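You operate a simulated robot arm through the tools that you are given. There is no shell and no other tool.

You run a simulated robot arm. Do the job below in one go: nothing can be reset, and whatever is moved stays where it is left.

Task
Press the large bearing onto the long rotor at 4 bar.
Fine: rotor in the press, gold sleeve on the bearing, slide in and guard shut before the lever; leave the lever up.

The check looks at the end state, three seconds after you hand in, the way a careful person would. Anything else that was tipped, shoved, dropped, spilled or broken makes it a failure.

Robot
A 6-joint arm with a two-finger gripper, fixed in place. Base frame: the origin is at the foot of the arm, x ahead of it, y to its left, z up; the work surface is at about z = 0.8. Lengths are in m, angles in degrees, forces in N, time in s.
It reaches about 1.298 m from its shoulder. Its first joint turns from -149.0 to 149.0 degrees. Payload 1.57 kg.
The tool frame sits at the grasp point between the pads (the TCP): z along the fingers, y along the line on which they close. The tips reach 0.021 m beyond it. The gripper opens to 0.07 m. The gripper's body begins 0.05 m behind the TCP.
Orientation is told as [roll, pitch, yaw] about the base's x, y, z axes, in that order, counted from this pose: with the fingers straight down and closing along the base's y, the tool's x points along the base's -x, its y along +y and its z along -z.

Tools
- The arm moves only by the tool send_rows. Its argument "deltas" is text: rows parted by semicolons, each of 7 numbers parted by spaces: the shift along the tool's x, y, z in units of 200 mm (1.0 is 200 mm), then the turn, a rotation vector about the tool's x, y, z in units of 90 degrees (1.0 is 90 degrees), then the opening in per cent of the stroke, from 0 (shut) to 100 (fully open). In form: dx dy dz ax ay az hand; .... A call has 1 to 20 rows; each row is the pose to reach, as a shift and turn from the pose commanded when the call began, along the tool's axes at that moment. A call with a number of a shift or a turn outside -1 to 1 is refused whole. Rows are played at 5 a second. More than 0.05 m and 8.6 degrees between two rows, or a gripper value outside its range, and nothing of the call is played. Where a pose cannot be reached the arm comes as near as it can. A force on the tool above 40 N (or 10 N above the force at the start of the call, whichever is more), or a blocked arm, ends the call early, and 0.2 s more pass. The fingers move at their own pace and stop on an object; they squeeze with about 28 N. The grip force told is the motor's: it shows also when the fingers shut on nothing. Time passes only in rows, and 0.2 s behind the last, so rows that repeat a pose let the fingers close. It gives the time, the measured TCP pose, the force on the tool (base axes), the opening and the grip force at its end, in the units of the frame above (readings bear some noise), with the torque about the TCP (base axes, N m) and any sound that the robot's microphone picked up.
- Cameras (640 x 400 px; columns grow to the right, rows downward): "scene" is fixed at [0.2191, 0.498, 1.6393]; the picture's right is [-0.74, -0.68, 0.00], its down [-0.33, 0.36, -0.87] and it looks along [0.59, -0.64, -0.49] (base axes); focal length 371 px, centre (320, 200). "wrist" rides on the gripper at [0.079, 0.004, -0.081] in the tool frame; the picture's right is [-0.05, 1.00, 0.00], its down [-0.67, -0.04, -0.74] and it looks along [-0.74, -0.04, 0.67] (tool axes); focal length 256 px, centre (320, 200). There is no depth. A picture from a camera that has moved, and an enlarged one, comes with that camera's place and axes in the base frame and with its lens.
- get_image(camera): a new picture of that camera. No time passes.
- raise_lower(by): slides the trunk up (or, below 0, down) by that many m; the arm rides with it, the base frame stays. It gives what a move gives, with no picture.
- enlarge(camera, box): a new picture of the part [left, top, right, bottom] of that camera's present view, enlarged. No time passes.
- close_job(): hands the job in; it is judged then, once.

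Places have to be worked out from the pictures, the camera data and where the tool is seen. Open the gripper and draw the arm clear of the work before you hand the job in, unless the task says otherwise.

The tools are called after "Emit:" as name(argument=value, ...) on one line, values as JSON. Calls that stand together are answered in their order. send_rows: Moves the arm, as the interface text tells. Its arguments: {"type":"object","properties":{"deltas":{"type":"string"}},"required":["deltas"]} The other tools are called the same way: raise_lower (by) slides the trunk up or down; get_image (camera) takes a picture; enlarge (camera, box) takes an enlarged picture of a part of a camera's view; close_job () hands the job in.

At the start:

```text
t: 0.0
tool_pos: [0.6917, -0.3587, 1.2823]
ee_rot: [0.0, 0.0, 0.0]
wrist_force: [0.1, 0.3, 0.3]
moment: [0.03, -0.02, -0.03]
width: 0.07
gripper_force: 0.1
trunk travel left (down, up): [-0.963, 0.007]
```

scene: 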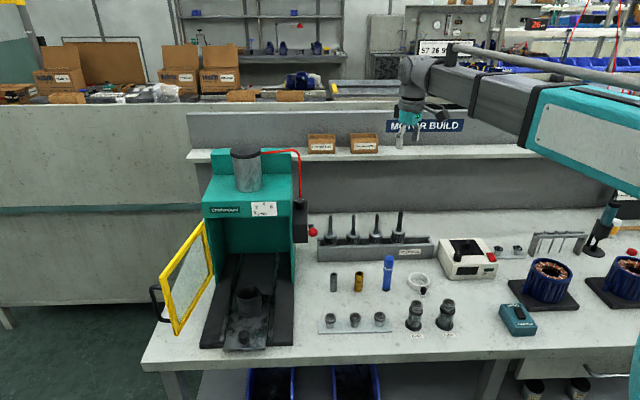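
wrist: 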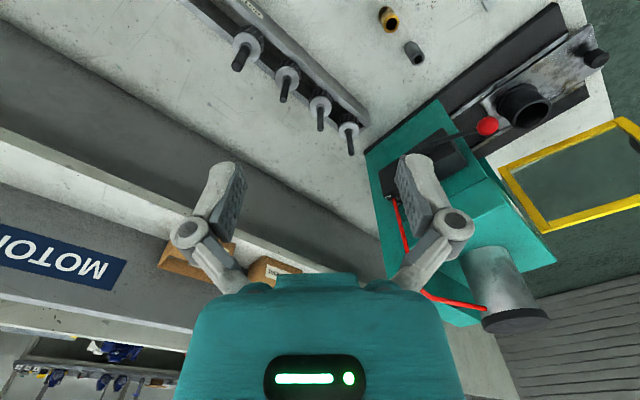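

I start by looking closely at the workbench parts to identify rotors, bearings, sleeves, and the press.

Emit:
enlarge(camera="scene", box=[140, 130, 320, 360])

Emit:
enlarge(camera="scene", box=[300, 200, 460, 340])

Emit:
enlarge(camera="scene", box=[440, 200, 640, 340])

Emit:
enlarge(camera="scene", box=[300, 120, 480, 220])

```text
1.74 times, centred on (230, 245) of scene
camera zoom: at [0.2191, 0.498, 1.6393], right [-0.74, -0.68, 0.0], down [-0.33, 0.36, -0.87], along [0.59, -0.64, -0.49], focal length 645 px, centre (476, 122)
```

zoom: 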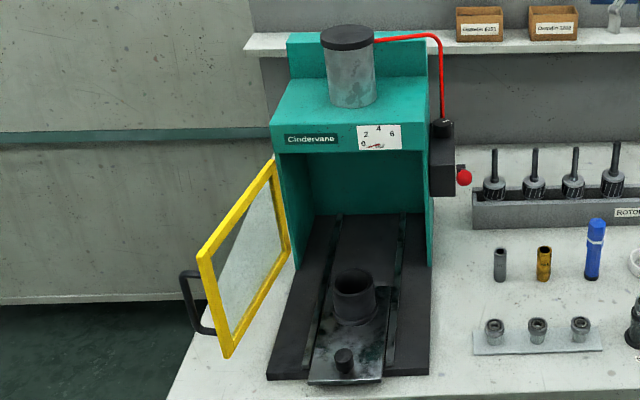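

```text
2.86 times, centred on (380, 270) of scene
camera zoom: at [0.2191, 0.498, 1.6393], right [-0.74, -0.68, 0.0], down [-0.33, 0.36, -0.87], along [0.59, -0.64, -0.49], focal length 1060 px, centre (149, 0)
```

zoom: 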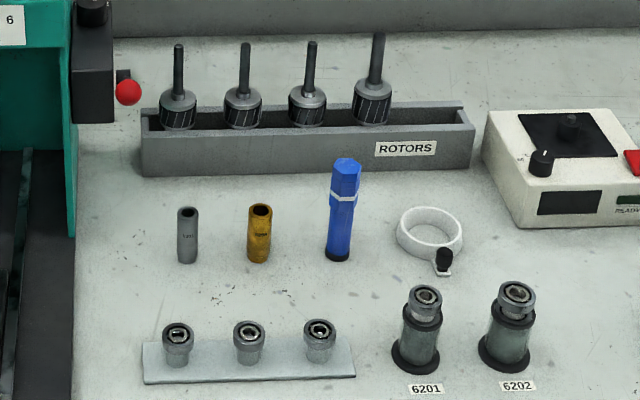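

```text
2.86 times, centred on (540, 270) of scene
camera zoom: at [0.2191, 0.498, 1.6393], right [-0.74, -0.68, 0.0], down [-0.33, 0.36, -0.87], along [0.59, -0.64, -0.49], focal length 1060 px, centre (-309, 0)
```

zoom: 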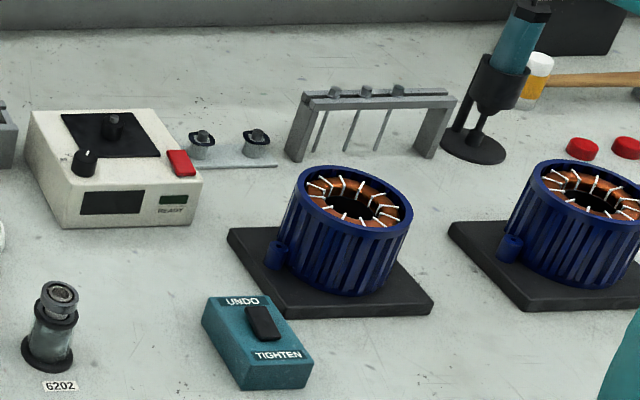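

```text
3.56 times, centred on (390, 170) of scene
camera zoom: at [0.2191, 0.498, 1.6393], right [-0.74, -0.68, 0.0], down [-0.33, 0.36, -0.87], along [0.59, -0.64, -0.49], focal length 1320 px, centre (71, 307)
```

zoom: 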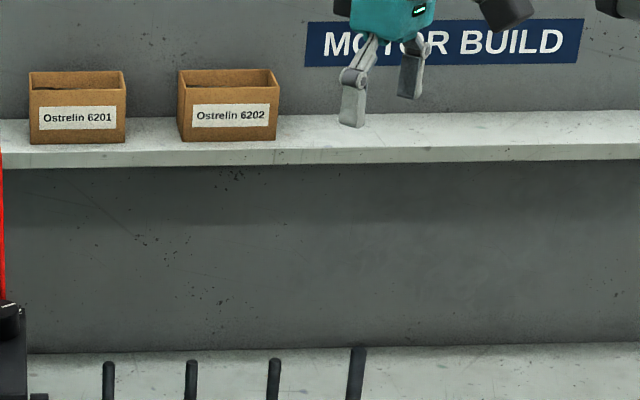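

The long rotor seems to be the right-most in the rack, the 6202 stand holds the large bearing, and the gold sleeve stands in front of the rack. I look closer at the press's gauge, lever, and slide.

Emit:
enlarge(camera="scene", box=[195, 140, 325, 225])

Emit:
enlarge(camera="scene", box=[190, 245, 310, 355])

Emit:
enlarge(camera="scene", box=[400, 240, 510, 340])

Emit:
enlarge(camera="scene", box=[310, 250, 420, 340])

Emit:
enlarge(camera="wrist", box=[340, 0, 640, 340])

```text
4.71 times, centred on (260, 182) of scene
camera zoom: at [0.2191, 0.498, 1.6393], right [-0.74, -0.68, 0.0], down [-0.33, 0.36, -0.87], along [0.59, -0.64, -0.49], focal length 1746 px, centre (602, 282)
```

zoom: 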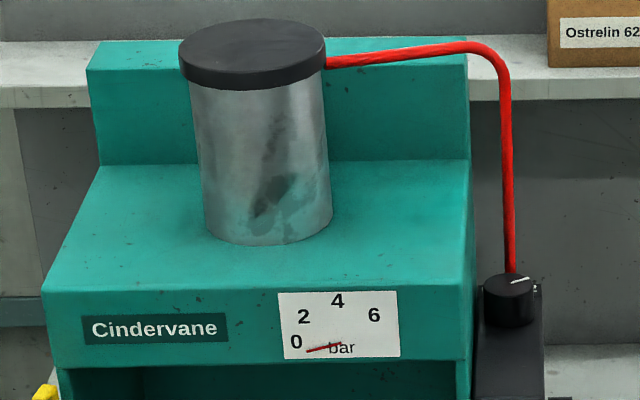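

```text
3.64 times, centred on (250, 300) of scene
camera zoom: at [0.2191, 0.498, 1.6393], right [-0.74, -0.68, 0.0], down [-0.33, 0.36, -0.87], along [0.59, -0.64, -0.49], focal length 1350 px, centre (574, -164)
```

zoom: 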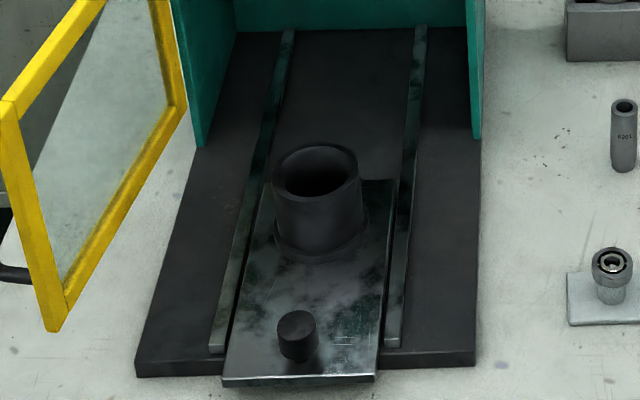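

```text
4.00 times, centred on (455, 290) of scene
camera zoom: at [0.2191, 0.498, 1.6393], right [-0.74, -0.68, 0.0], down [-0.33, 0.36, -0.87], along [0.59, -0.64, -0.49], focal length 1484 px, centre (-220, -160)
```

zoom: 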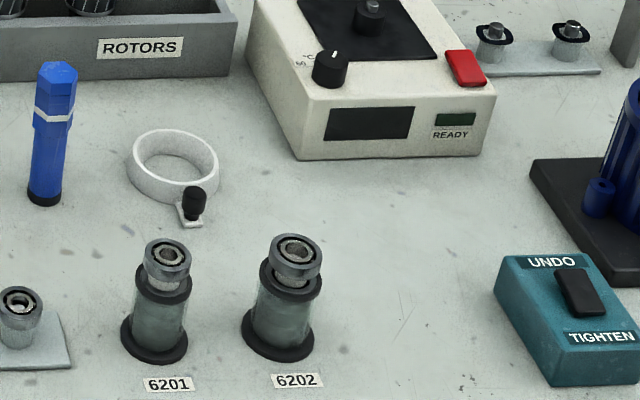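

```text
4.44 times, centred on (365, 295) of scene
camera zoom: at [0.2191, 0.498, 1.6393], right [-0.74, -0.68, 0.0], down [-0.33, 0.36, -0.87], along [0.59, -0.64, -0.49], focal length 1649 px, centre (120, -222)
```

zoom: 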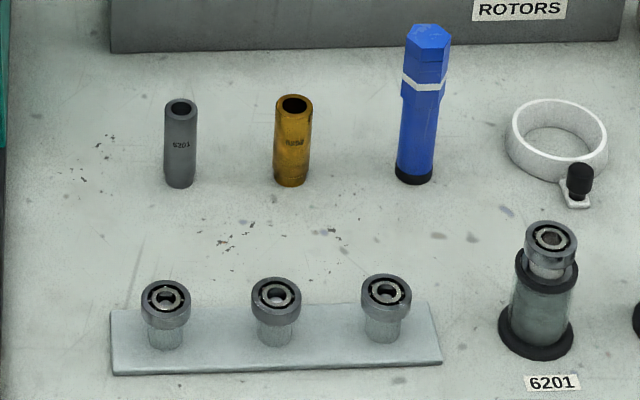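

```text
1.18 times, centred on (490, 170) of wrist
camera zoom: at [0.6116, -0.3558, 1.3629], right [0.05, 1.0, 0.0], down [0.67, -0.04, 0.74], along [0.74, -0.04, -0.67], focal length 301 px, centre (120, 235)
```

zoom: 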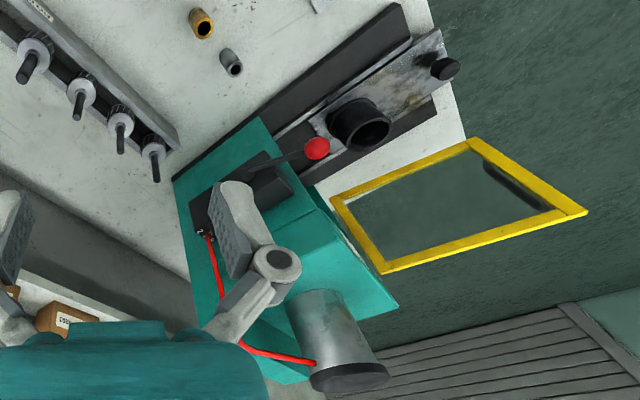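

The press front edge works out to run at 45° in the base frame, with the cup near (0.91, 0.05), the ram axis near (1.04, -0.085), and the long rotor's shaft tip near (0.75, -0.48, 0.98). I turn the tool -45° in yaw to square it to the bench and move high over the bench for better wrist views.

Emit:
send_rows(deltas="0.05 0.166 0 0 0 0.0833 100; 0.1 0.333 0 0 0 0.1667 100; 0.15 0.5 0 0 0 0.25 100; 0.2 0.666 0 0 0 0.3333 100; 0.27 0.833 0 0 0 0.4167 100; 0.35 1.0 0 0 0 0.5 100")

Emit:
get_image(camera="wrist")

Emit:
get_image(camera="scene")

```text
t: 1.4
tool_pos: [0.6206, -0.1595, 1.2818]
ee_rot: [0.1, 0.0, -45.1]
wrist_force: [0.0, -0.2, 0.2]
moment: [0.0, 0.01, 0.02]
width: 0.0701
gripper_force: 0.1
trunk travel left (down, up): [-0.963, 0.007]
```

```text
taken
camera wrist: at [0.5675, -0.1008, 1.3631], right [0.75, 0.67, 0.0], down [0.44, -0.5, 0.75], along [0.5, -0.56, -0.67], focal length 256 px, centre (320, 200)
```

wrist: 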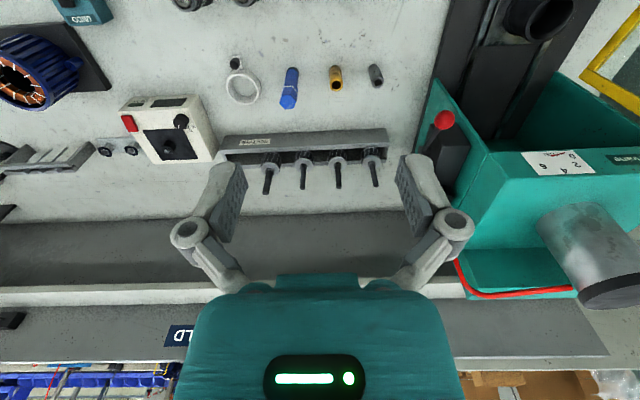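

```text
taken
```

scene: 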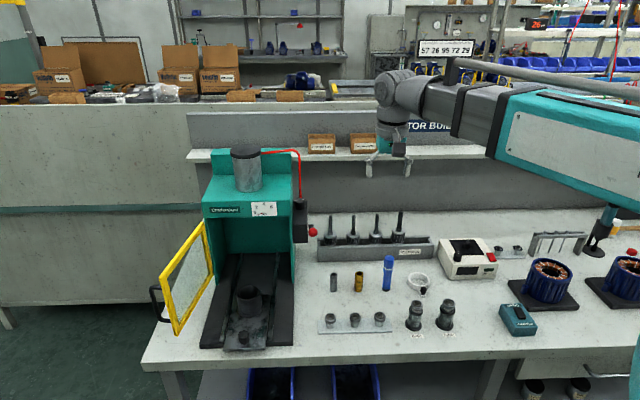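

Now aligned with the bench. I enlarge the rotor/sleeve area and the lever area in the wrist view.

Emit:
enlarge(camera="wrist", box=[210, 40, 410, 200])

Emit:
enlarge(camera="wrist", box=[390, 0, 640, 200])

Emit:
enlarge(camera="wrist", box=[0, 0, 220, 220])

```text
2.50 times, centred on (310, 120) of wrist
camera zoom: at [0.5675, -0.1008, 1.3631], right [0.75, 0.67, 0.0], down [0.44, -0.5, 0.75], along [0.5, -0.56, -0.67], focal length 640 px, centre (345, 400)
```

zoom: 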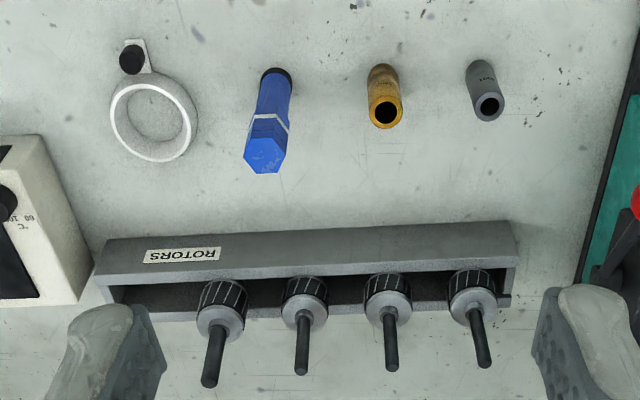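

```text
2.00 times, centred on (515, 100) of wrist
camera zoom: at [0.5675, -0.1008, 1.3631], right [0.75, 0.67, 0.0], down [0.44, -0.5, 0.75], along [0.5, -0.56, -0.67], focal length 512 px, centre (-70, 400)
```

zoom: 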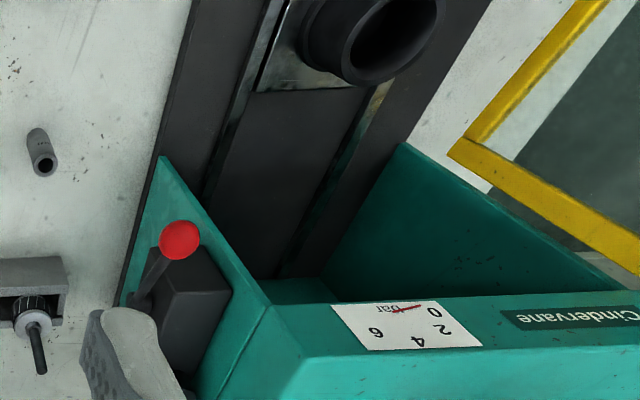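

```text
1.82 times, centred on (110, 110) of wrist
camera zoom: at [0.5675, -0.1008, 1.3631], right [0.75, 0.67, 0.0], down [0.44, -0.5, 0.75], along [0.5, -0.56, -0.67], focal length 465 px, centre (702, 364)
```

zoom: 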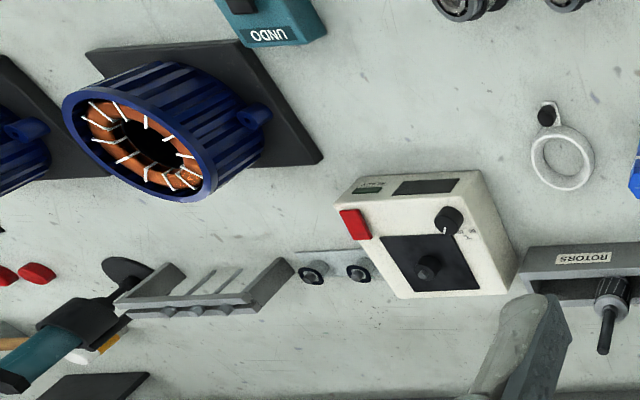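

I move in front of the press's right side to see the lever box, regulator knob and slide from nearer.

Emit:
send_rows(deltas="0.04 0.141 0.133 0 0 0 100; 0.081 0.281 0.267 0 0 0 100; 0.121 0.422 0.4 0 0 0 100; 0.161 0.563 0.533 0 0 0 100; 0.202 0.703 0.667 0 0 0 100; 0.242 0.844 0.8 0 0 0 100")

Emit:
get_image(camera="wrist")

Emit:
get_image(camera="scene")

```text
t: 2.8
tool_pos: [0.7101, -0.0157, 1.2824]
ee_rot: [-0.1, -0.1, -45.0]
wrist_force: [-0.8, -0.6, 0.4]
moment: [-0.01, -0.02, -0.01]
width: 0.07
gripper_force: 0.0
out of reach, approached as far as the arm can: row 1, 2, 3, 4, 5, 6
trunk travel left (down, up): [-0.963, 0.007]
```

```text
taken
camera wrist: at [0.6569, 0.0425, 1.3628], right [0.74, 0.67, 0.0], down [0.45, -0.5, 0.74], along [0.5, -0.55, -0.67], focal length 256 px, centre (320, 200)
```

wrist: 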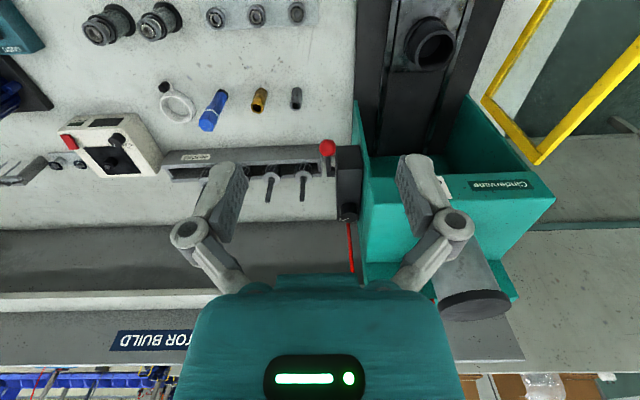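

```text
taken
```

scene: 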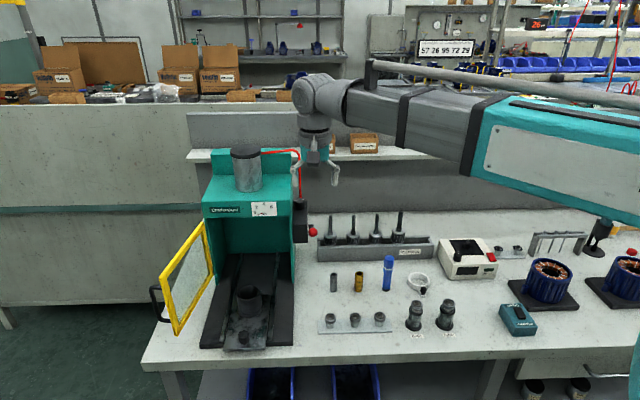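

The arm cannot reach lower with the trunk at its top, so I lower the trunk by 0.2 m; the space below the gripper (about 0.71, -0.02) is free down to the bench.

Emit:
raise_lower(by=-0.2)

Emit:
get_image(camera="wrist")

Emit:
get_image(camera="scene")

```text
t: 5.0
tool_pos: [0.7094, -0.016, 1.0819]
ee_rot: [-0.1, 0.0, -44.9]
wrist_force: [-0.3, 0.6, 0.7]
moment: [-0.02, 0.0, 0.03]
width: 0.0699
gripper_force: 0.0
trunk travel left (down, up): [-0.763, 0.207]
```

```text
taken
camera wrist: at [0.6563, 0.0419, 1.163], right [0.74, 0.67, 0.0], down [0.45, -0.5, 0.74], along [0.5, -0.55, -0.67], focal length 256 px, centre (320, 200)
```

wrist: 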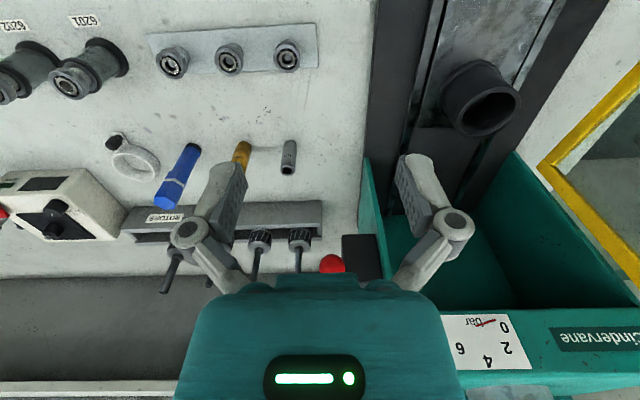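

```text
taken
```

scene: 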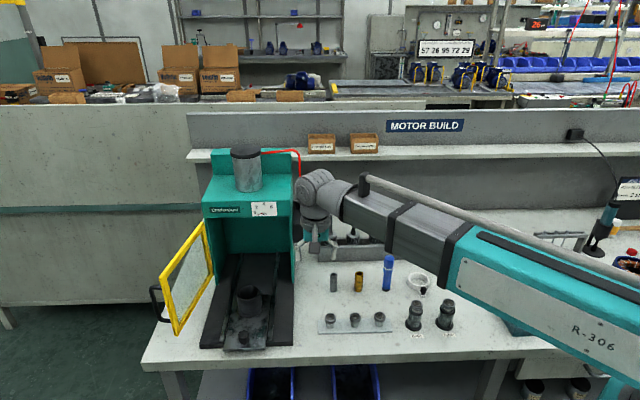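

I test how far the arm itself can move vertically at this trunk height, with a small move up then down.

Emit:
send_rows(deltas="0 0 -0.15 0 0 0 100; 0 0 -0.15 0 0 0 100")

Emit:
send_rows(deltas="0 0 0.15 0 0 0 100; 0 0 0.3 0 0 0 100; 0 0 0.3 0 0 0 100")

```text
t: 5.6
tool_pos: [0.7111, -0.0172, 1.083]
ee_rot: [0.0, -0.1, -45.0]
wrist_force: [-0.2, 0.5, 0.4]
moment: [-0.01, -0.02, 0.04]
width: 0.0698
gripper_force: 0.0
out of reach, approached as far as the arm can: row 1, 2
trunk travel left (down, up): [-0.763, 0.207]
```

```text
t: 6.4
tool_pos: [0.7096, -0.0163, 1.0826]
ee_rot: [0.0, 0.0, -45.0]
wrist_force: [0.6, 0.4, -0.2]
moment: [0.0, -0.03, 0.02]
width: 0.07
gripper_force: 0.0
out of reach, approached as far as the arm can: row 1, 2, 3
trunk travel left (down, up): [-0.763, 0.207]
```

Vertical motion comes only from the trunk (the arm is a straight telescoping type), so I will use raise_lower for height. I raise by 0.12 m to view the regulator knob and lever box closely.

Emit:
raise_lower(by=0.12)

Emit:
enlarge(camera="wrist", box=[260, 130, 460, 290])

Emit:
get_image(camera="wrist")

```text
t: 7.9
tool_pos: [0.7087, -0.016, 1.2018]
ee_rot: [0.1, 0.0, -45.1]
wrist_force: [0.0, -0.5, -0.5]
moment: [-0.03, -0.01, -0.01]
width: 0.0699
gripper_force: 0.0
trunk travel left (down, up): [-0.883, 0.087]
```

```text
2.50 times, centred on (360, 210) of wrist
camera zoom: at [0.6565, 0.042, 1.2829], right [0.74, 0.67, 0.0], down [0.45, -0.5, 0.74], along [0.5, -0.55, -0.67], focal length 640 px, centre (220, 175)
```

zoom: 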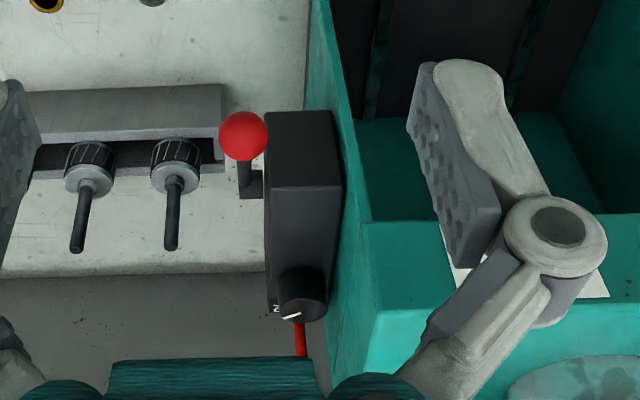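

```text
taken
camera wrist: at [0.6565, 0.042, 1.2829], right [0.74, 0.67, 0.0], down [0.45, -0.5, 0.74], along [0.5, -0.55, -0.67], focal length 256 px, centre (320, 200)
```

wrist: 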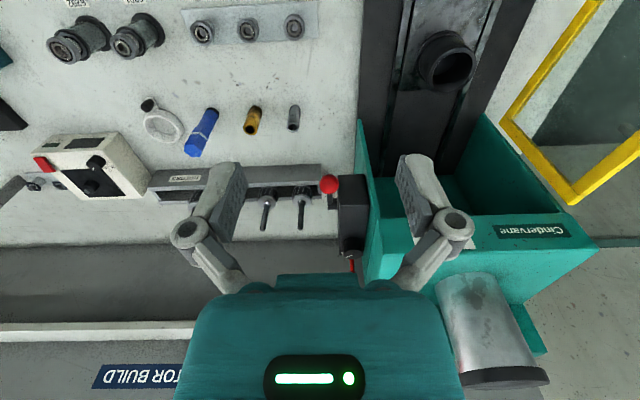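

The knob sits on top of the black box with a white pointer; I zoom on it and the gauge.

Emit:
enlarge(camera="wrist", box=[330, 225, 375, 275])

Emit:
enlarge(camera="scene", box=[245, 180, 325, 250])

```text
8.00 times, centred on (352, 250) of wrist
camera zoom: at [0.6565, 0.042, 1.2829], right [0.74, 0.67, 0.0], down [0.45, -0.5, 0.74], along [0.5, -0.55, -0.67], focal length 2048 px, centre (60, -200)
```

zoom: 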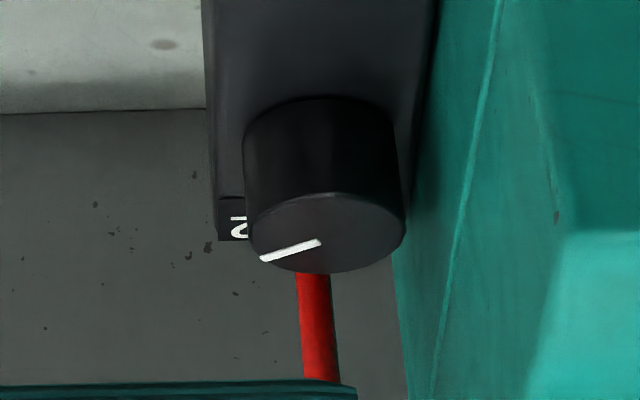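

```text
5.71 times, centred on (285, 215) of scene
camera zoom: at [0.2191, 0.498, 1.6393], right [-0.74, -0.68, 0.0], down [-0.33, 0.36, -0.87], along [0.59, -0.64, -0.49], focal length 2121 px, centre (520, 114)
```

zoom: 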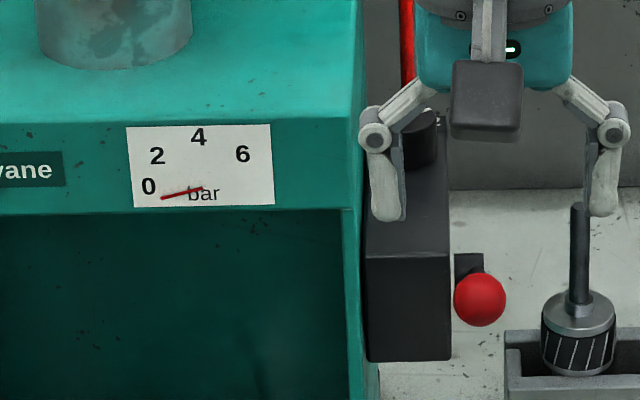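

I raise nearly fully and move nearer to the knob for a steeper look at its scale.

Emit:
raise_lower(by=0.085)

Emit:
send_rows(deltas="-0.17 0.06 0 0 0 0 100; -0.34 0.11 0 0 0 0 100; -0.5 0.166 0 0 0 0 100")

Emit:
get_image(camera="wrist")

Emit:
enlarge(camera="wrist", box=[300, 100, 400, 200])

```text
t: 9.1
tool_pos: [0.709, -0.0165, 1.2874]
ee_rot: [-0.1, 0.0, -45.0]
wrist_force: [0.9, 0.0, 0.1]
moment: [0.01, -0.02, -0.01]
width: 0.07
gripper_force: 0.1
trunk travel left (down, up): [-0.968, 0.002]
```

```text
t: 9.9
tool_pos: [0.8015, -0.0644, 1.285]
ee_rot: [-0.1, 0.0, -44.9]
wrist_force: [-0.4, 0.6, 0.3]
moment: [-0.05, -0.01, 0.01]
width: 0.07
gripper_force: 0.0
trunk travel left (down, up): [-0.968, 0.002]
```

```text
taken
camera wrist: at [0.7491, -0.0049, 1.3673], right [0.74, 0.67, 0.0], down [0.45, -0.5, 0.74], along [0.5, -0.55, -0.67], focal length 256 px, centre (320, 200)
```

wrist: 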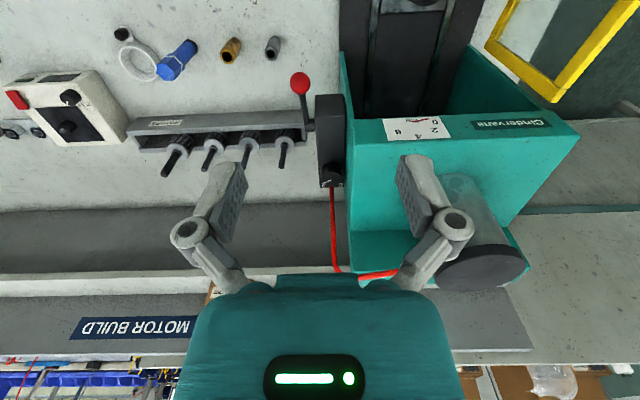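

```text
4.00 times, centred on (350, 150) of wrist
camera zoom: at [0.7491, -0.0049, 1.3673], right [0.74, 0.67, 0.0], down [0.45, -0.5, 0.74], along [0.5, -0.55, -0.67], focal length 1024 px, centre (200, 400)
```

zoom: 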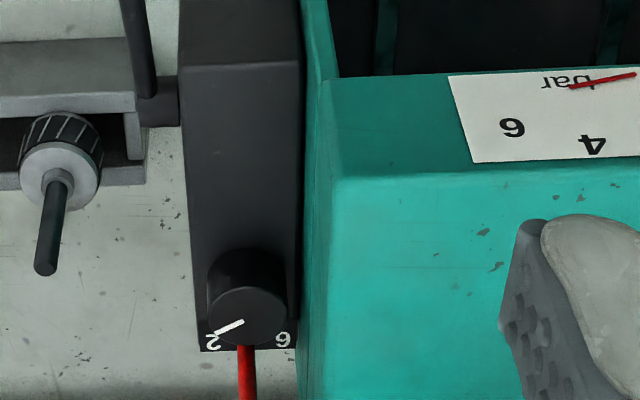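

Labels "2" and "6" are visible behind the knob; I zoom in more tightly to read the knob's scale.

Emit:
enlarge(camera="wrist", box=[315, 155, 350, 195])

Emit:
enlarge(camera="scene", box=[285, 180, 325, 215])

Emit:
get_image(camera="scene")

```text
10.00 times, centred on (332, 175) of wrist
camera zoom: at [0.7491, -0.0049, 1.3673], right [0.74, 0.67, 0.0], down [0.45, -0.5, 0.74], along [0.5, -0.55, -0.67], focal length 2560 px, centre (195, 450)
```

zoom: 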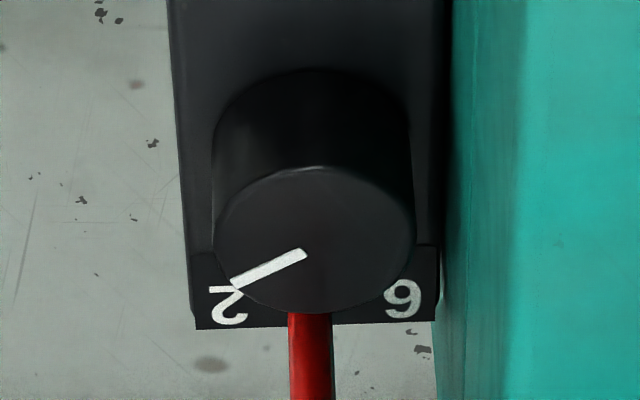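

```text
11.43 times, centred on (305, 198) of scene
camera zoom: at [0.2191, 0.498, 1.6393], right [-0.74, -0.68, 0.0], down [-0.33, 0.36, -0.87], along [0.59, -0.64, -0.49], focal length 4241 px, centre (491, 229)
```

zoom: 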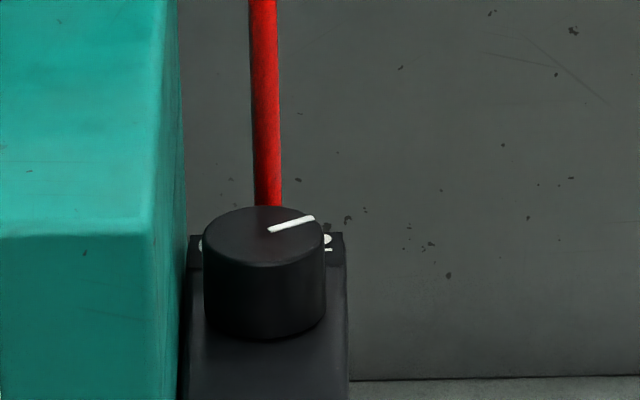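

```text
taken
```

scene: 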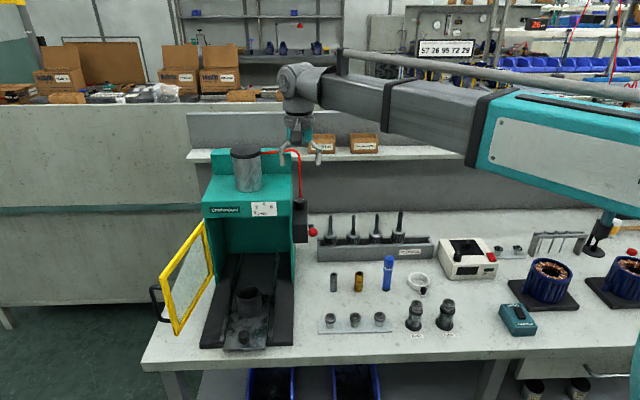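

The scale around the knob is partly hidden by the knob itself; I swing to a steeper view from the front-right (yaw 0) to read all labels.

Emit:
send_rows(deltas="-0.064 -0.034 0 0 0 -0.0833 100; -0.129 -0.068 0 0 0 -0.1667 100; -0.193 -0.102 0 0 0 -0.25 100; -0.257 -0.137 0 0 0 -0.3333 100; -0.322 -0.171 0 0 0 -0.4167 100; -0.386 -0.205 0 0 0 -0.5 100")

Emit:
get_image(camera="wrist")

```text
t: 11.3
tool_pos: [0.8302, -0.1477, 1.2877]
ee_rot: [0.0, 0.0, 0.1]
wrist_force: [-0.2, -0.6, 0.0]
moment: [0.0, 0.02, 0.0]
width: 0.0699
gripper_force: 0.1
trunk travel left (down, up): [-0.968, 0.002]
```

```text
taken
camera wrist: at [0.7503, -0.1439, 1.3678], right [0.05, 1.0, 0.0], down [0.67, -0.03, 0.74], along [0.74, -0.04, -0.67], focal length 256 px, centre (320, 200)
```

wrist: 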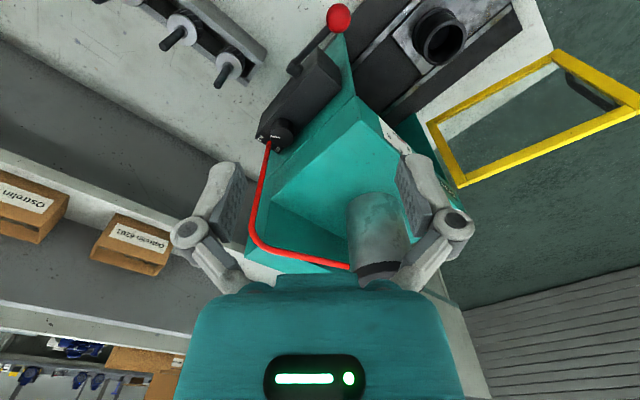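

Emit:
enlarge(camera="wrist", box=[250, 110, 310, 160])

Emit:
enlarge(camera="wrist", box=[250, 0, 400, 150])

```text
8.00 times, centred on (280, 135) of wrist
camera zoom: at [0.7503, -0.1439, 1.3678], right [0.05, 1.0, 0.0], down [0.67, -0.03, 0.74], along [0.74, -0.04, -0.67], focal length 2048 px, centre (640, 720)
```

zoom: 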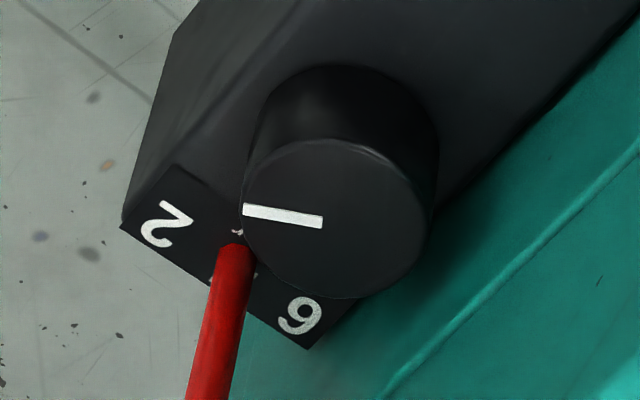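

```text
2.67 times, centred on (325, 75) of wrist
camera zoom: at [0.7503, -0.1439, 1.3678], right [0.05, 1.0, 0.0], down [0.67, -0.03, 0.74], along [0.74, -0.04, -0.67], focal length 683 px, centre (307, 533)
```

zoom: 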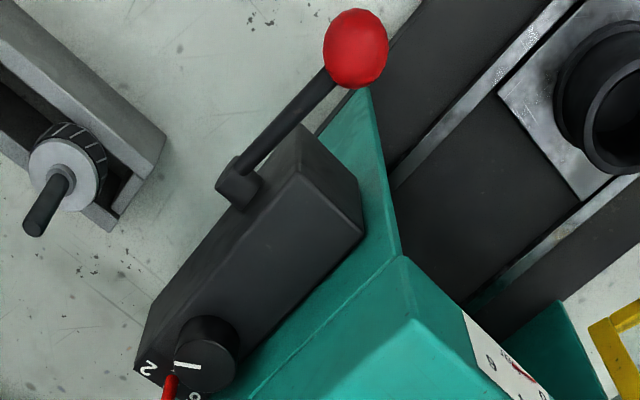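

The knob's scale (2, 4 behind the hose, 6) increases counter-clockwise seen from above, and I triangulate the knob axis at about (0.960, -0.209), top at z ≈ 1.055, radius ≈ 17 mm, only ~6 mm from the press wall. Gripping it isn't possible beside the wall and hose, so I'll roll it with a closed fingertip on its right side; first I go above that spot.

Emit:
send_rows(deltas="-0.08 -0.069 0 0 0 0.0833 0; -0.16 -0.138 0 0 0 0.1667 0; -0.24 -0.207 0 0 0 0.25 0; -0.32 -0.276 0 0 0 0.3333 0; -0.4 -0.345 0 0 0 0.4167 0; -0.481 -0.4135 0 0 0 0.5 0; -0.481 -0.4135 0 0 0 0.5 0")

Emit:
get_image(camera="wrist")

Emit:
enlarge(camera="scene", box=[240, 100, 360, 260])

```text
t: 12.9
tool_pos: [0.9267, -0.232, 1.2877]
ee_rot: [0.0, 0.0, -45.1]
wrist_force: [-0.7, -0.4, 0.3]
moment: [-0.02, 0.0, 0.01]
width: 0.0
gripper_force: 27.6
trunk travel left (down, up): [-0.968, 0.002]
```

```text
taken
camera wrist: at [0.8726, -0.173, 1.368], right [0.74, 0.67, 0.0], down [0.45, -0.5, 0.74], along [0.5, -0.56, -0.67], focal length 256 px, centre (320, 200)
```

wrist: 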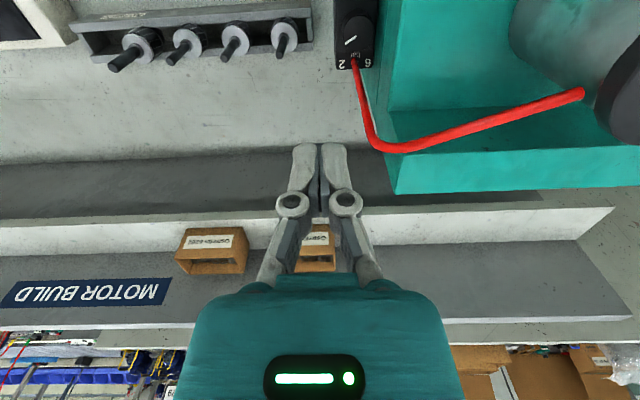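

```text
2.50 times, centred on (300, 180) of scene
camera zoom: at [0.2191, 0.498, 1.6393], right [-0.74, -0.68, 0.0], down [-0.33, 0.36, -0.87], along [0.59, -0.64, -0.49], focal length 928 px, centre (370, 250)
```

zoom: 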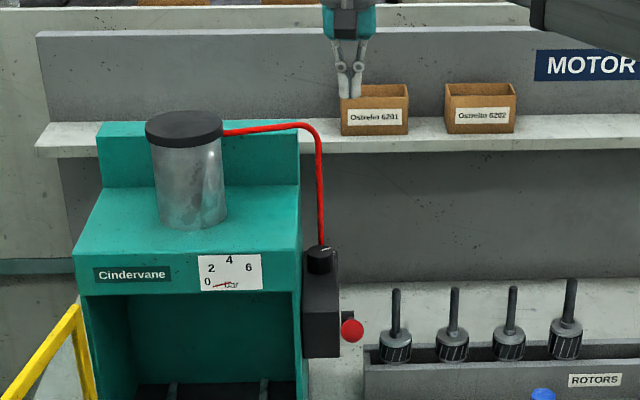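

This is a nearly vertical view of the knob; I zoom in to read the scale and re-measure the knob's place.

Emit:
enlarge(camera="wrist", box=[320, 10, 400, 80])

```text
5.71 times, centred on (360, 45) of wrist
camera zoom: at [0.8726, -0.173, 1.368], right [0.74, 0.67, 0.0], down [0.45, -0.5, 0.74], along [0.5, -0.56, -0.67], focal length 1463 px, centre (91, 1086)
```

zoom: 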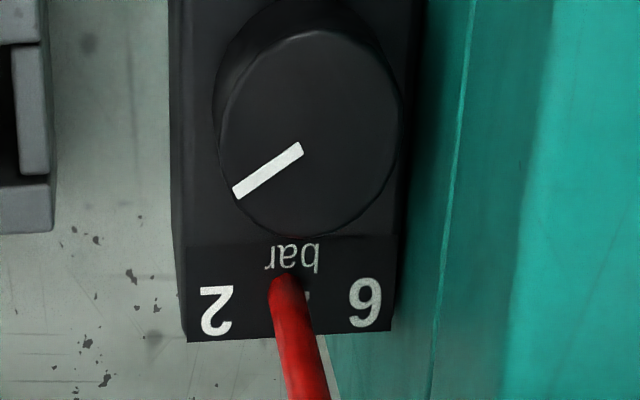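

Clear reading: the pointer is ~58° right of straight-back, with 2/4/6 fanned behind the knob and 4 straight back. I refine the knob axis to about (0.958, -0.207), shift slightly forward, and lower beside it on its right.

Emit:
send_rows(deltas="0.0225 0 0 0 0 0 0; 0.0225 0 0 0 0 0 0")

Emit:
raise_lower(by=-0.2)

Emit:
enlarge(camera="scene", box=[250, 150, 350, 250])

Emit:
get_image(camera="wrist")

```text
t: 13.5
tool_pos: [0.9246, -0.2267, 1.2864]
ee_rot: [0.0, 0.0, -45.1]
wrist_force: [-0.2, 0.5, -0.6]
moment: [0.01, 0.0, 0.0]
width: 0.0001
gripper_force: 28.6
trunk travel left (down, up): [-0.968, 0.002]
```

```text
t: 15.7
tool_pos: [0.9241, -0.2274, 1.0861]
ee_rot: [0.0, 0.0, -45.1]
wrist_force: [-0.3, -1.0, 0.3]
moment: [-0.03, -0.03, -0.03]
width: 0.0002
gripper_force: 27.9
trunk travel left (down, up): [-0.768, 0.202]
```

```text
4.00 times, centred on (300, 200) of scene
camera zoom: at [0.2191, 0.498, 1.6393], right [-0.74, -0.68, 0.0], down [-0.33, 0.36, -0.87], along [0.59, -0.64, -0.49], focal length 1484 px, centre (400, 200)
```

zoom: 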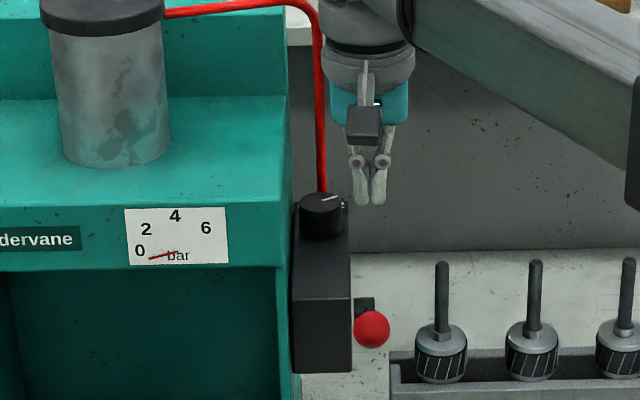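

```text
taken
camera wrist: at [0.8699, -0.1693, 1.1679], right [0.74, 0.67, 0.0], down [0.45, -0.5, 0.74], along [0.5, -0.55, -0.67], focal length 256 px, centre (320, 200)
```

wrist: 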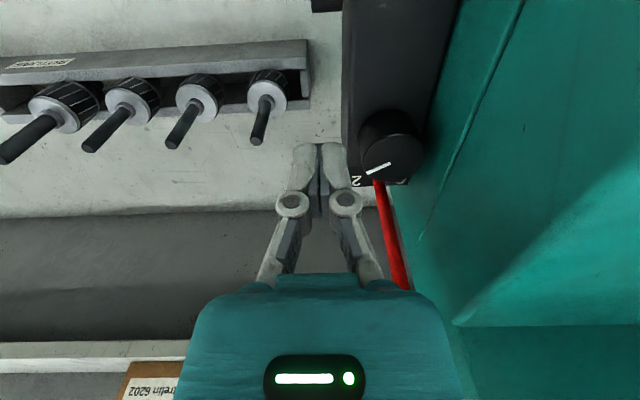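

Fingertips are beside the knob with clear space. I lower the last 26 mm so the tips overlap the knob's height.

Emit:
raise_lower(by=-0.026)

Emit:
enlarge(camera="scene", box=[280, 175, 330, 225])

Emit:
enlarge(camera="wrist", box=[270, 90, 430, 210])

```text
t: 16.4
tool_pos: [0.9234, -0.2274, 1.0607]
ee_rot: [0.0, 0.0, -45.1]
wrist_force: [0.4, -0.4, 0.3]
moment: [0.02, -0.04, 0.0]
width: 0.0
gripper_force: 27.8
trunk travel left (down, up): [-0.742, 0.228]
```

```text
8.00 times, centred on (305, 200) of scene
camera zoom: at [0.2191, 0.498, 1.6393], right [-0.74, -0.68, 0.0], down [-0.33, 0.36, -0.87], along [0.59, -0.64, -0.49], focal length 2969 px, centre (440, 200)
```

zoom: 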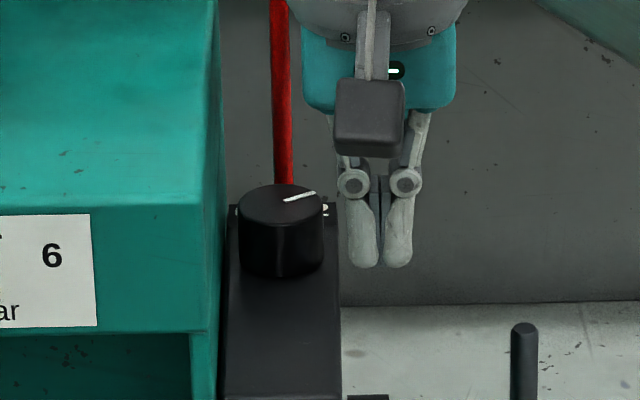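

```text
3.33 times, centred on (350, 150) of wrist
camera zoom: at [0.8699, -0.1693, 1.1419], right [0.74, 0.67, 0.0], down [0.45, -0.5, 0.74], along [0.5, -0.55, -0.67], focal length 853 px, centre (220, 367)
```

zoom: 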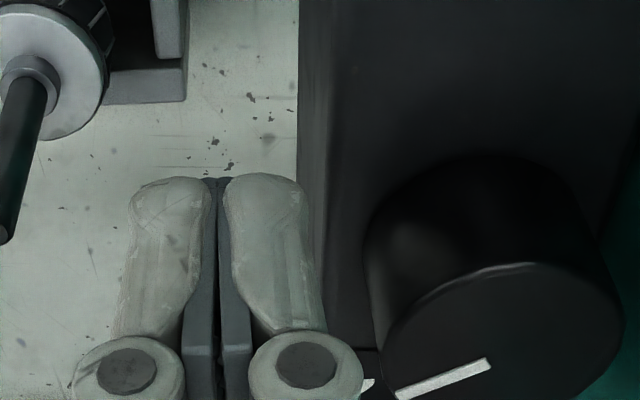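

Gap between finger and knob is about 9–10 mm. I slide left in small steps until contact shows in the force reading.

Emit:
send_rows(deltas="0 0.02 0 0 0 0 0; 0 0.035 0 0 0 0 0; 0 0.045 0 0 0 0 0")

Emit:
send_rows(deltas="0 0.005 0 0 0 0 0; 0 0.01 0 0 0 0 0")

```text
t: 17.2
tool_pos: [0.9301, -0.2197, 1.0599]
ee_rot: [-0.1, 0.0, -44.9]
wrist_force: [-0.3, -0.1, -0.1]
moment: [0.0, -0.01, 0.0]
width: 0.0
gripper_force: 27.9
trunk travel left (down, up): [-0.742, 0.228]
```

```text
t: 17.8
tool_pos: [0.9312, -0.2196, 1.0602]
ee_rot: [0.0, 0.0, -45.1]
wrist_force: [-0.4, -0.2, 0.7]
moment: [0.0, 0.0, -0.03]
width: 0.0003
gripper_force: 28.1
trunk travel left (down, up): [-0.742, 0.228]
```

No contact yet; continue in 1 mm steps.

Emit:
send_rows(deltas="0 0.005 0 0 0 0 0; 0 0.01 0 0 0 0 0")

Emit:
send_rows(deltas="0 0.005 0 0 0 0 0; 0 0.005 0 0 0 0 0")

```text
t: 18.4
tool_pos: [0.932, -0.2189, 1.0609]
ee_rot: [-0.1, -0.1, -45.0]
wrist_force: [-8.1, -6.6, -5.8]
moment: [-0.06, 0.05, -0.05]
width: 0.0
gripper_force: 28.2
trunk travel left (down, up): [-0.742, 0.228]
```

```text
t: 19.0
tool_pos: [0.9326, -0.2198, 1.0602]
ee_rot: [-0.1, 0.2, -45.0]
wrist_force: [-16.9, -8.7, -10.2]
moment: [-0.03, 0.14, -0.06]
width: 0.0
gripper_force: 28.0
trunk travel left (down, up): [-0.742, 0.228]
```

Contact with about 18 N normal force. Now I drag the fingertip backward (deeper) 6 mm to roll the knob counter-clockwise, then check pointer and gauge.

Emit:
send_rows(deltas="-0.005 0 0 0 0 0 0; -0.01 0 0 0 0 0 0; -0.015 0 0 0 0 0 0; -0.02 0 0 0 0 0 0; -0.025 0 0 0 0 0 0; -0.03 0 0 0 0 0 0")

Emit:
enlarge(camera="scene", box=[250, 180, 330, 240])

Emit:
enlarge(camera="wrist", box=[270, 90, 430, 210])

```text
t: 20.4
tool_pos: [0.9356, -0.2249, 1.0615]
ee_rot: [0.0, 0.1, -45.1]
wrist_force: [-18.9, -16.6, -7.6]
moment: [-0.09, 0.06, -0.08]
width: 0.0004
gripper_force: 27.9
trunk travel left (down, up): [-0.742, 0.228]
```

```text
6.67 times, centred on (290, 210) of scene
camera zoom: at [0.2191, 0.498, 1.6393], right [-0.74, -0.68, 0.0], down [-0.33, 0.36, -0.87], along [0.59, -0.64, -0.49], focal length 2474 px, centre (520, 133)
```

zoom: 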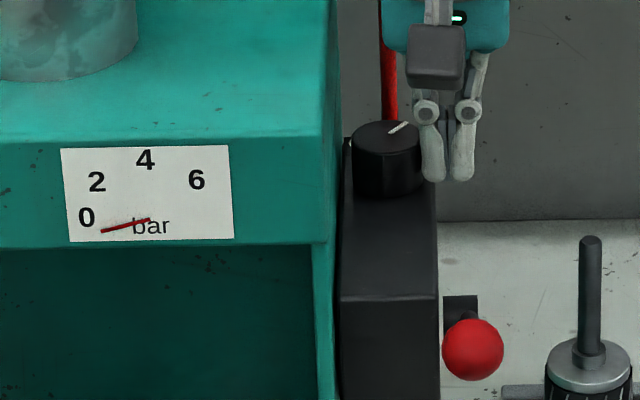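

```text
3.33 times, centred on (350, 150) of wrist
camera zoom: at [0.8819, -0.1664, 1.1425], right [0.74, 0.67, 0.0], down [0.45, -0.5, 0.75], along [0.5, -0.55, -0.67], focal length 853 px, centre (220, 367)
```

zoom: 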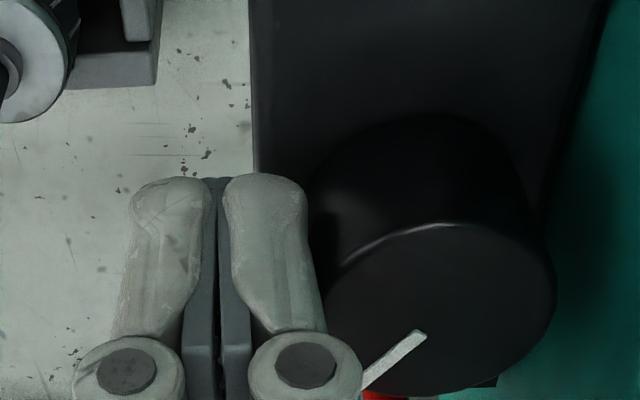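

The pointer turned by about 20° (gauge needle stays at 0, so it shows live pressure only). I continue rolling 8 mm more, then check from above.

Emit:
send_rows(deltas="-0.005 0 0 0 0 0 0; -0.01 0 0 0 0 0 0; -0.015 0 0 0 0 0 0; -0.02 0 0 0 0 0 0; -0.025 0 0 0 0 0 0; -0.03 0 0 0 0 0 0; -0.035 0 0 0 0 0 0; -0.04 0 0 0 0 0 0")

Emit:
enlarge(camera="scene", box=[280, 180, 320, 220])

Emit:
enlarge(camera="wrist", box=[270, 90, 430, 210])

```text
t: 22.2
tool_pos: [0.9406, -0.2308, 1.0616]
ee_rot: [0.0, -0.1, -45.0]
wrist_force: [-16.3, -21.7, 2.1]
moment: [-0.05, 0.04, 0.01]
width: 0.0
gripper_force: 28.0
trunk travel left (down, up): [-0.742, 0.228]
```

```text
10.00 times, centred on (300, 200) of scene
camera zoom: at [0.2191, 0.498, 1.6393], right [-0.74, -0.68, 0.0], down [-0.33, 0.36, -0.87], along [0.59, -0.64, -0.49], focal length 3711 px, centre (520, 200)
```

zoom: 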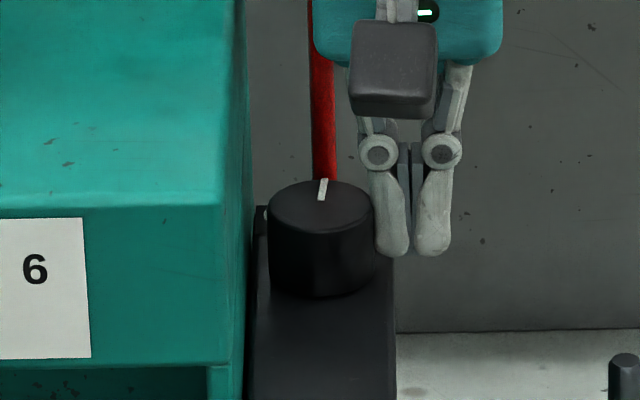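

```text
3.33 times, centred on (350, 150) of wrist
camera zoom: at [0.8884, -0.1729, 1.1429], right [0.74, 0.67, 0.0], down [0.44, -0.5, 0.75], along [0.5, -0.56, -0.67], focal length 853 px, centre (220, 367)
```

zoom: 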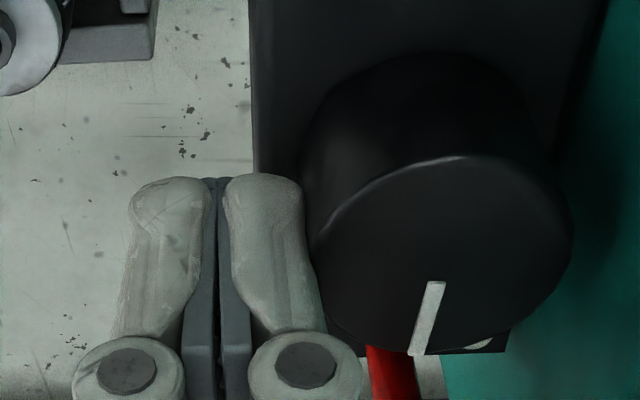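

The pointer is now close to straight-back (I estimate azimuth -48° to -50° versus -45° wanted). I back the finger off to the right and raise for the overhead view.

Emit:
send_rows(deltas="0 -0.02 0 0 0 0 0; 0 -0.05 0 0 0 0 0; 0 -0.08 0 0 0 0 0")

Emit:
raise_lower(by=0.226)

Emit:
enlarge(camera="wrist", box=[310, 0, 400, 80])

```text
t: 23.0
tool_pos: [0.9318, -0.2378, 1.0597]
ee_rot: [0.1, 0.0, -45.0]
wrist_force: [0.5, 0.4, -0.4]
moment: [0.0, 0.02, 0.02]
width: 0.0
gripper_force: 27.6
trunk travel left (down, up): [-0.742, 0.228]
```

```text
t: 25.4
tool_pos: [0.9321, -0.2372, 1.2873]
ee_rot: [0.0, 0.0, -45.1]
wrist_force: [-0.1, -0.3, -0.6]
moment: [-0.01, -0.01, 0.0]
width: 0.0001
gripper_force: 27.9
trunk travel left (down, up): [-0.968, 0.002]
```

```text
5.00 times, centred on (355, 40) of wrist
camera zoom: at [0.8789, -0.1801, 1.3678], right [0.74, 0.67, 0.0], down [0.45, -0.5, 0.74], along [0.5, -0.55, -0.67], focal length 1280 px, centre (145, 1000)
```

zoom: 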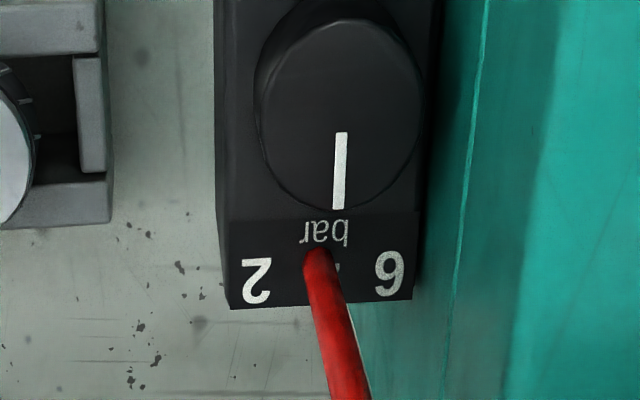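

The pointer is now straight back, exactly in line with the hidden "4" (its direction matches the depth vanishing line within ~1°). Next the rotor: I move right along the bench to look at the long rotor from above.

Emit:
send_rows(deltas="0 -0.2 0 0 0 0 50; 0 -0.4 0 0 0 0 50; 0 -0.6 0 0 0 0 50; 0 -0.8 0 0 0 0 50")

Emit:
send_rows(deltas="0.02 -0.17 0 0 0 0 50; 0.04 -0.35 0 0 0 0 50; 0.05 -0.52 0 0 0 0 50; 0.05 -0.7 0 0 0 0 50")

Emit:
get_image(camera="wrist")

Emit:
enlarge(camera="wrist", box=[240, 0, 400, 120])

```text
t: 26.4
tool_pos: [0.8203, -0.3525, 1.2866]
ee_rot: [0.0, 0.0, -45.0]
wrist_force: [-0.8, -0.3, -0.6]
moment: [-0.03, -0.02, 0.0]
width: 0.0351
gripper_force: 0.1
trunk travel left (down, up): [-0.968, 0.002]
```

```text
t: 27.4
tool_pos: [0.7126, -0.4462, 1.2864]
ee_rot: [0.1, 0.1, -45.0]
wrist_force: [0.8, -0.6, 0.3]
moment: [0.0, 0.0, 0.01]
width: 0.0353
gripper_force: 0.1
trunk travel left (down, up): [-0.968, 0.002]
```

```text
taken
camera wrist: at [0.6589, -0.3883, 1.368], right [0.74, 0.67, 0.0], down [0.45, -0.5, 0.74], along [0.5, -0.55, -0.67], focal length 256 px, centre (320, 200)
```

wrist: 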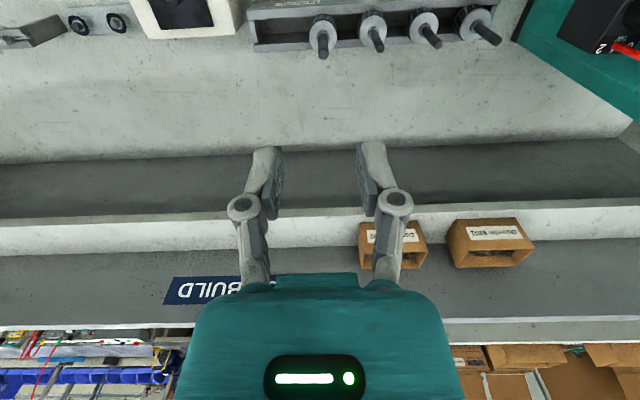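

```text
3.33 times, centred on (320, 60) of wrist
camera zoom: at [0.6589, -0.3883, 1.368], right [0.74, 0.67, 0.0], down [0.45, -0.5, 0.74], along [0.5, -0.55, -0.67], focal length 853 px, centre (320, 667)
```

zoom: 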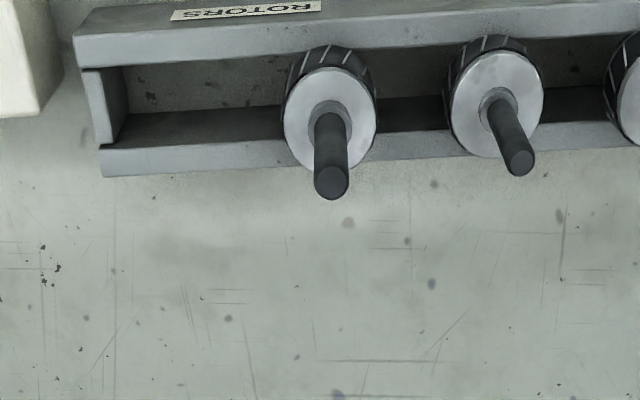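

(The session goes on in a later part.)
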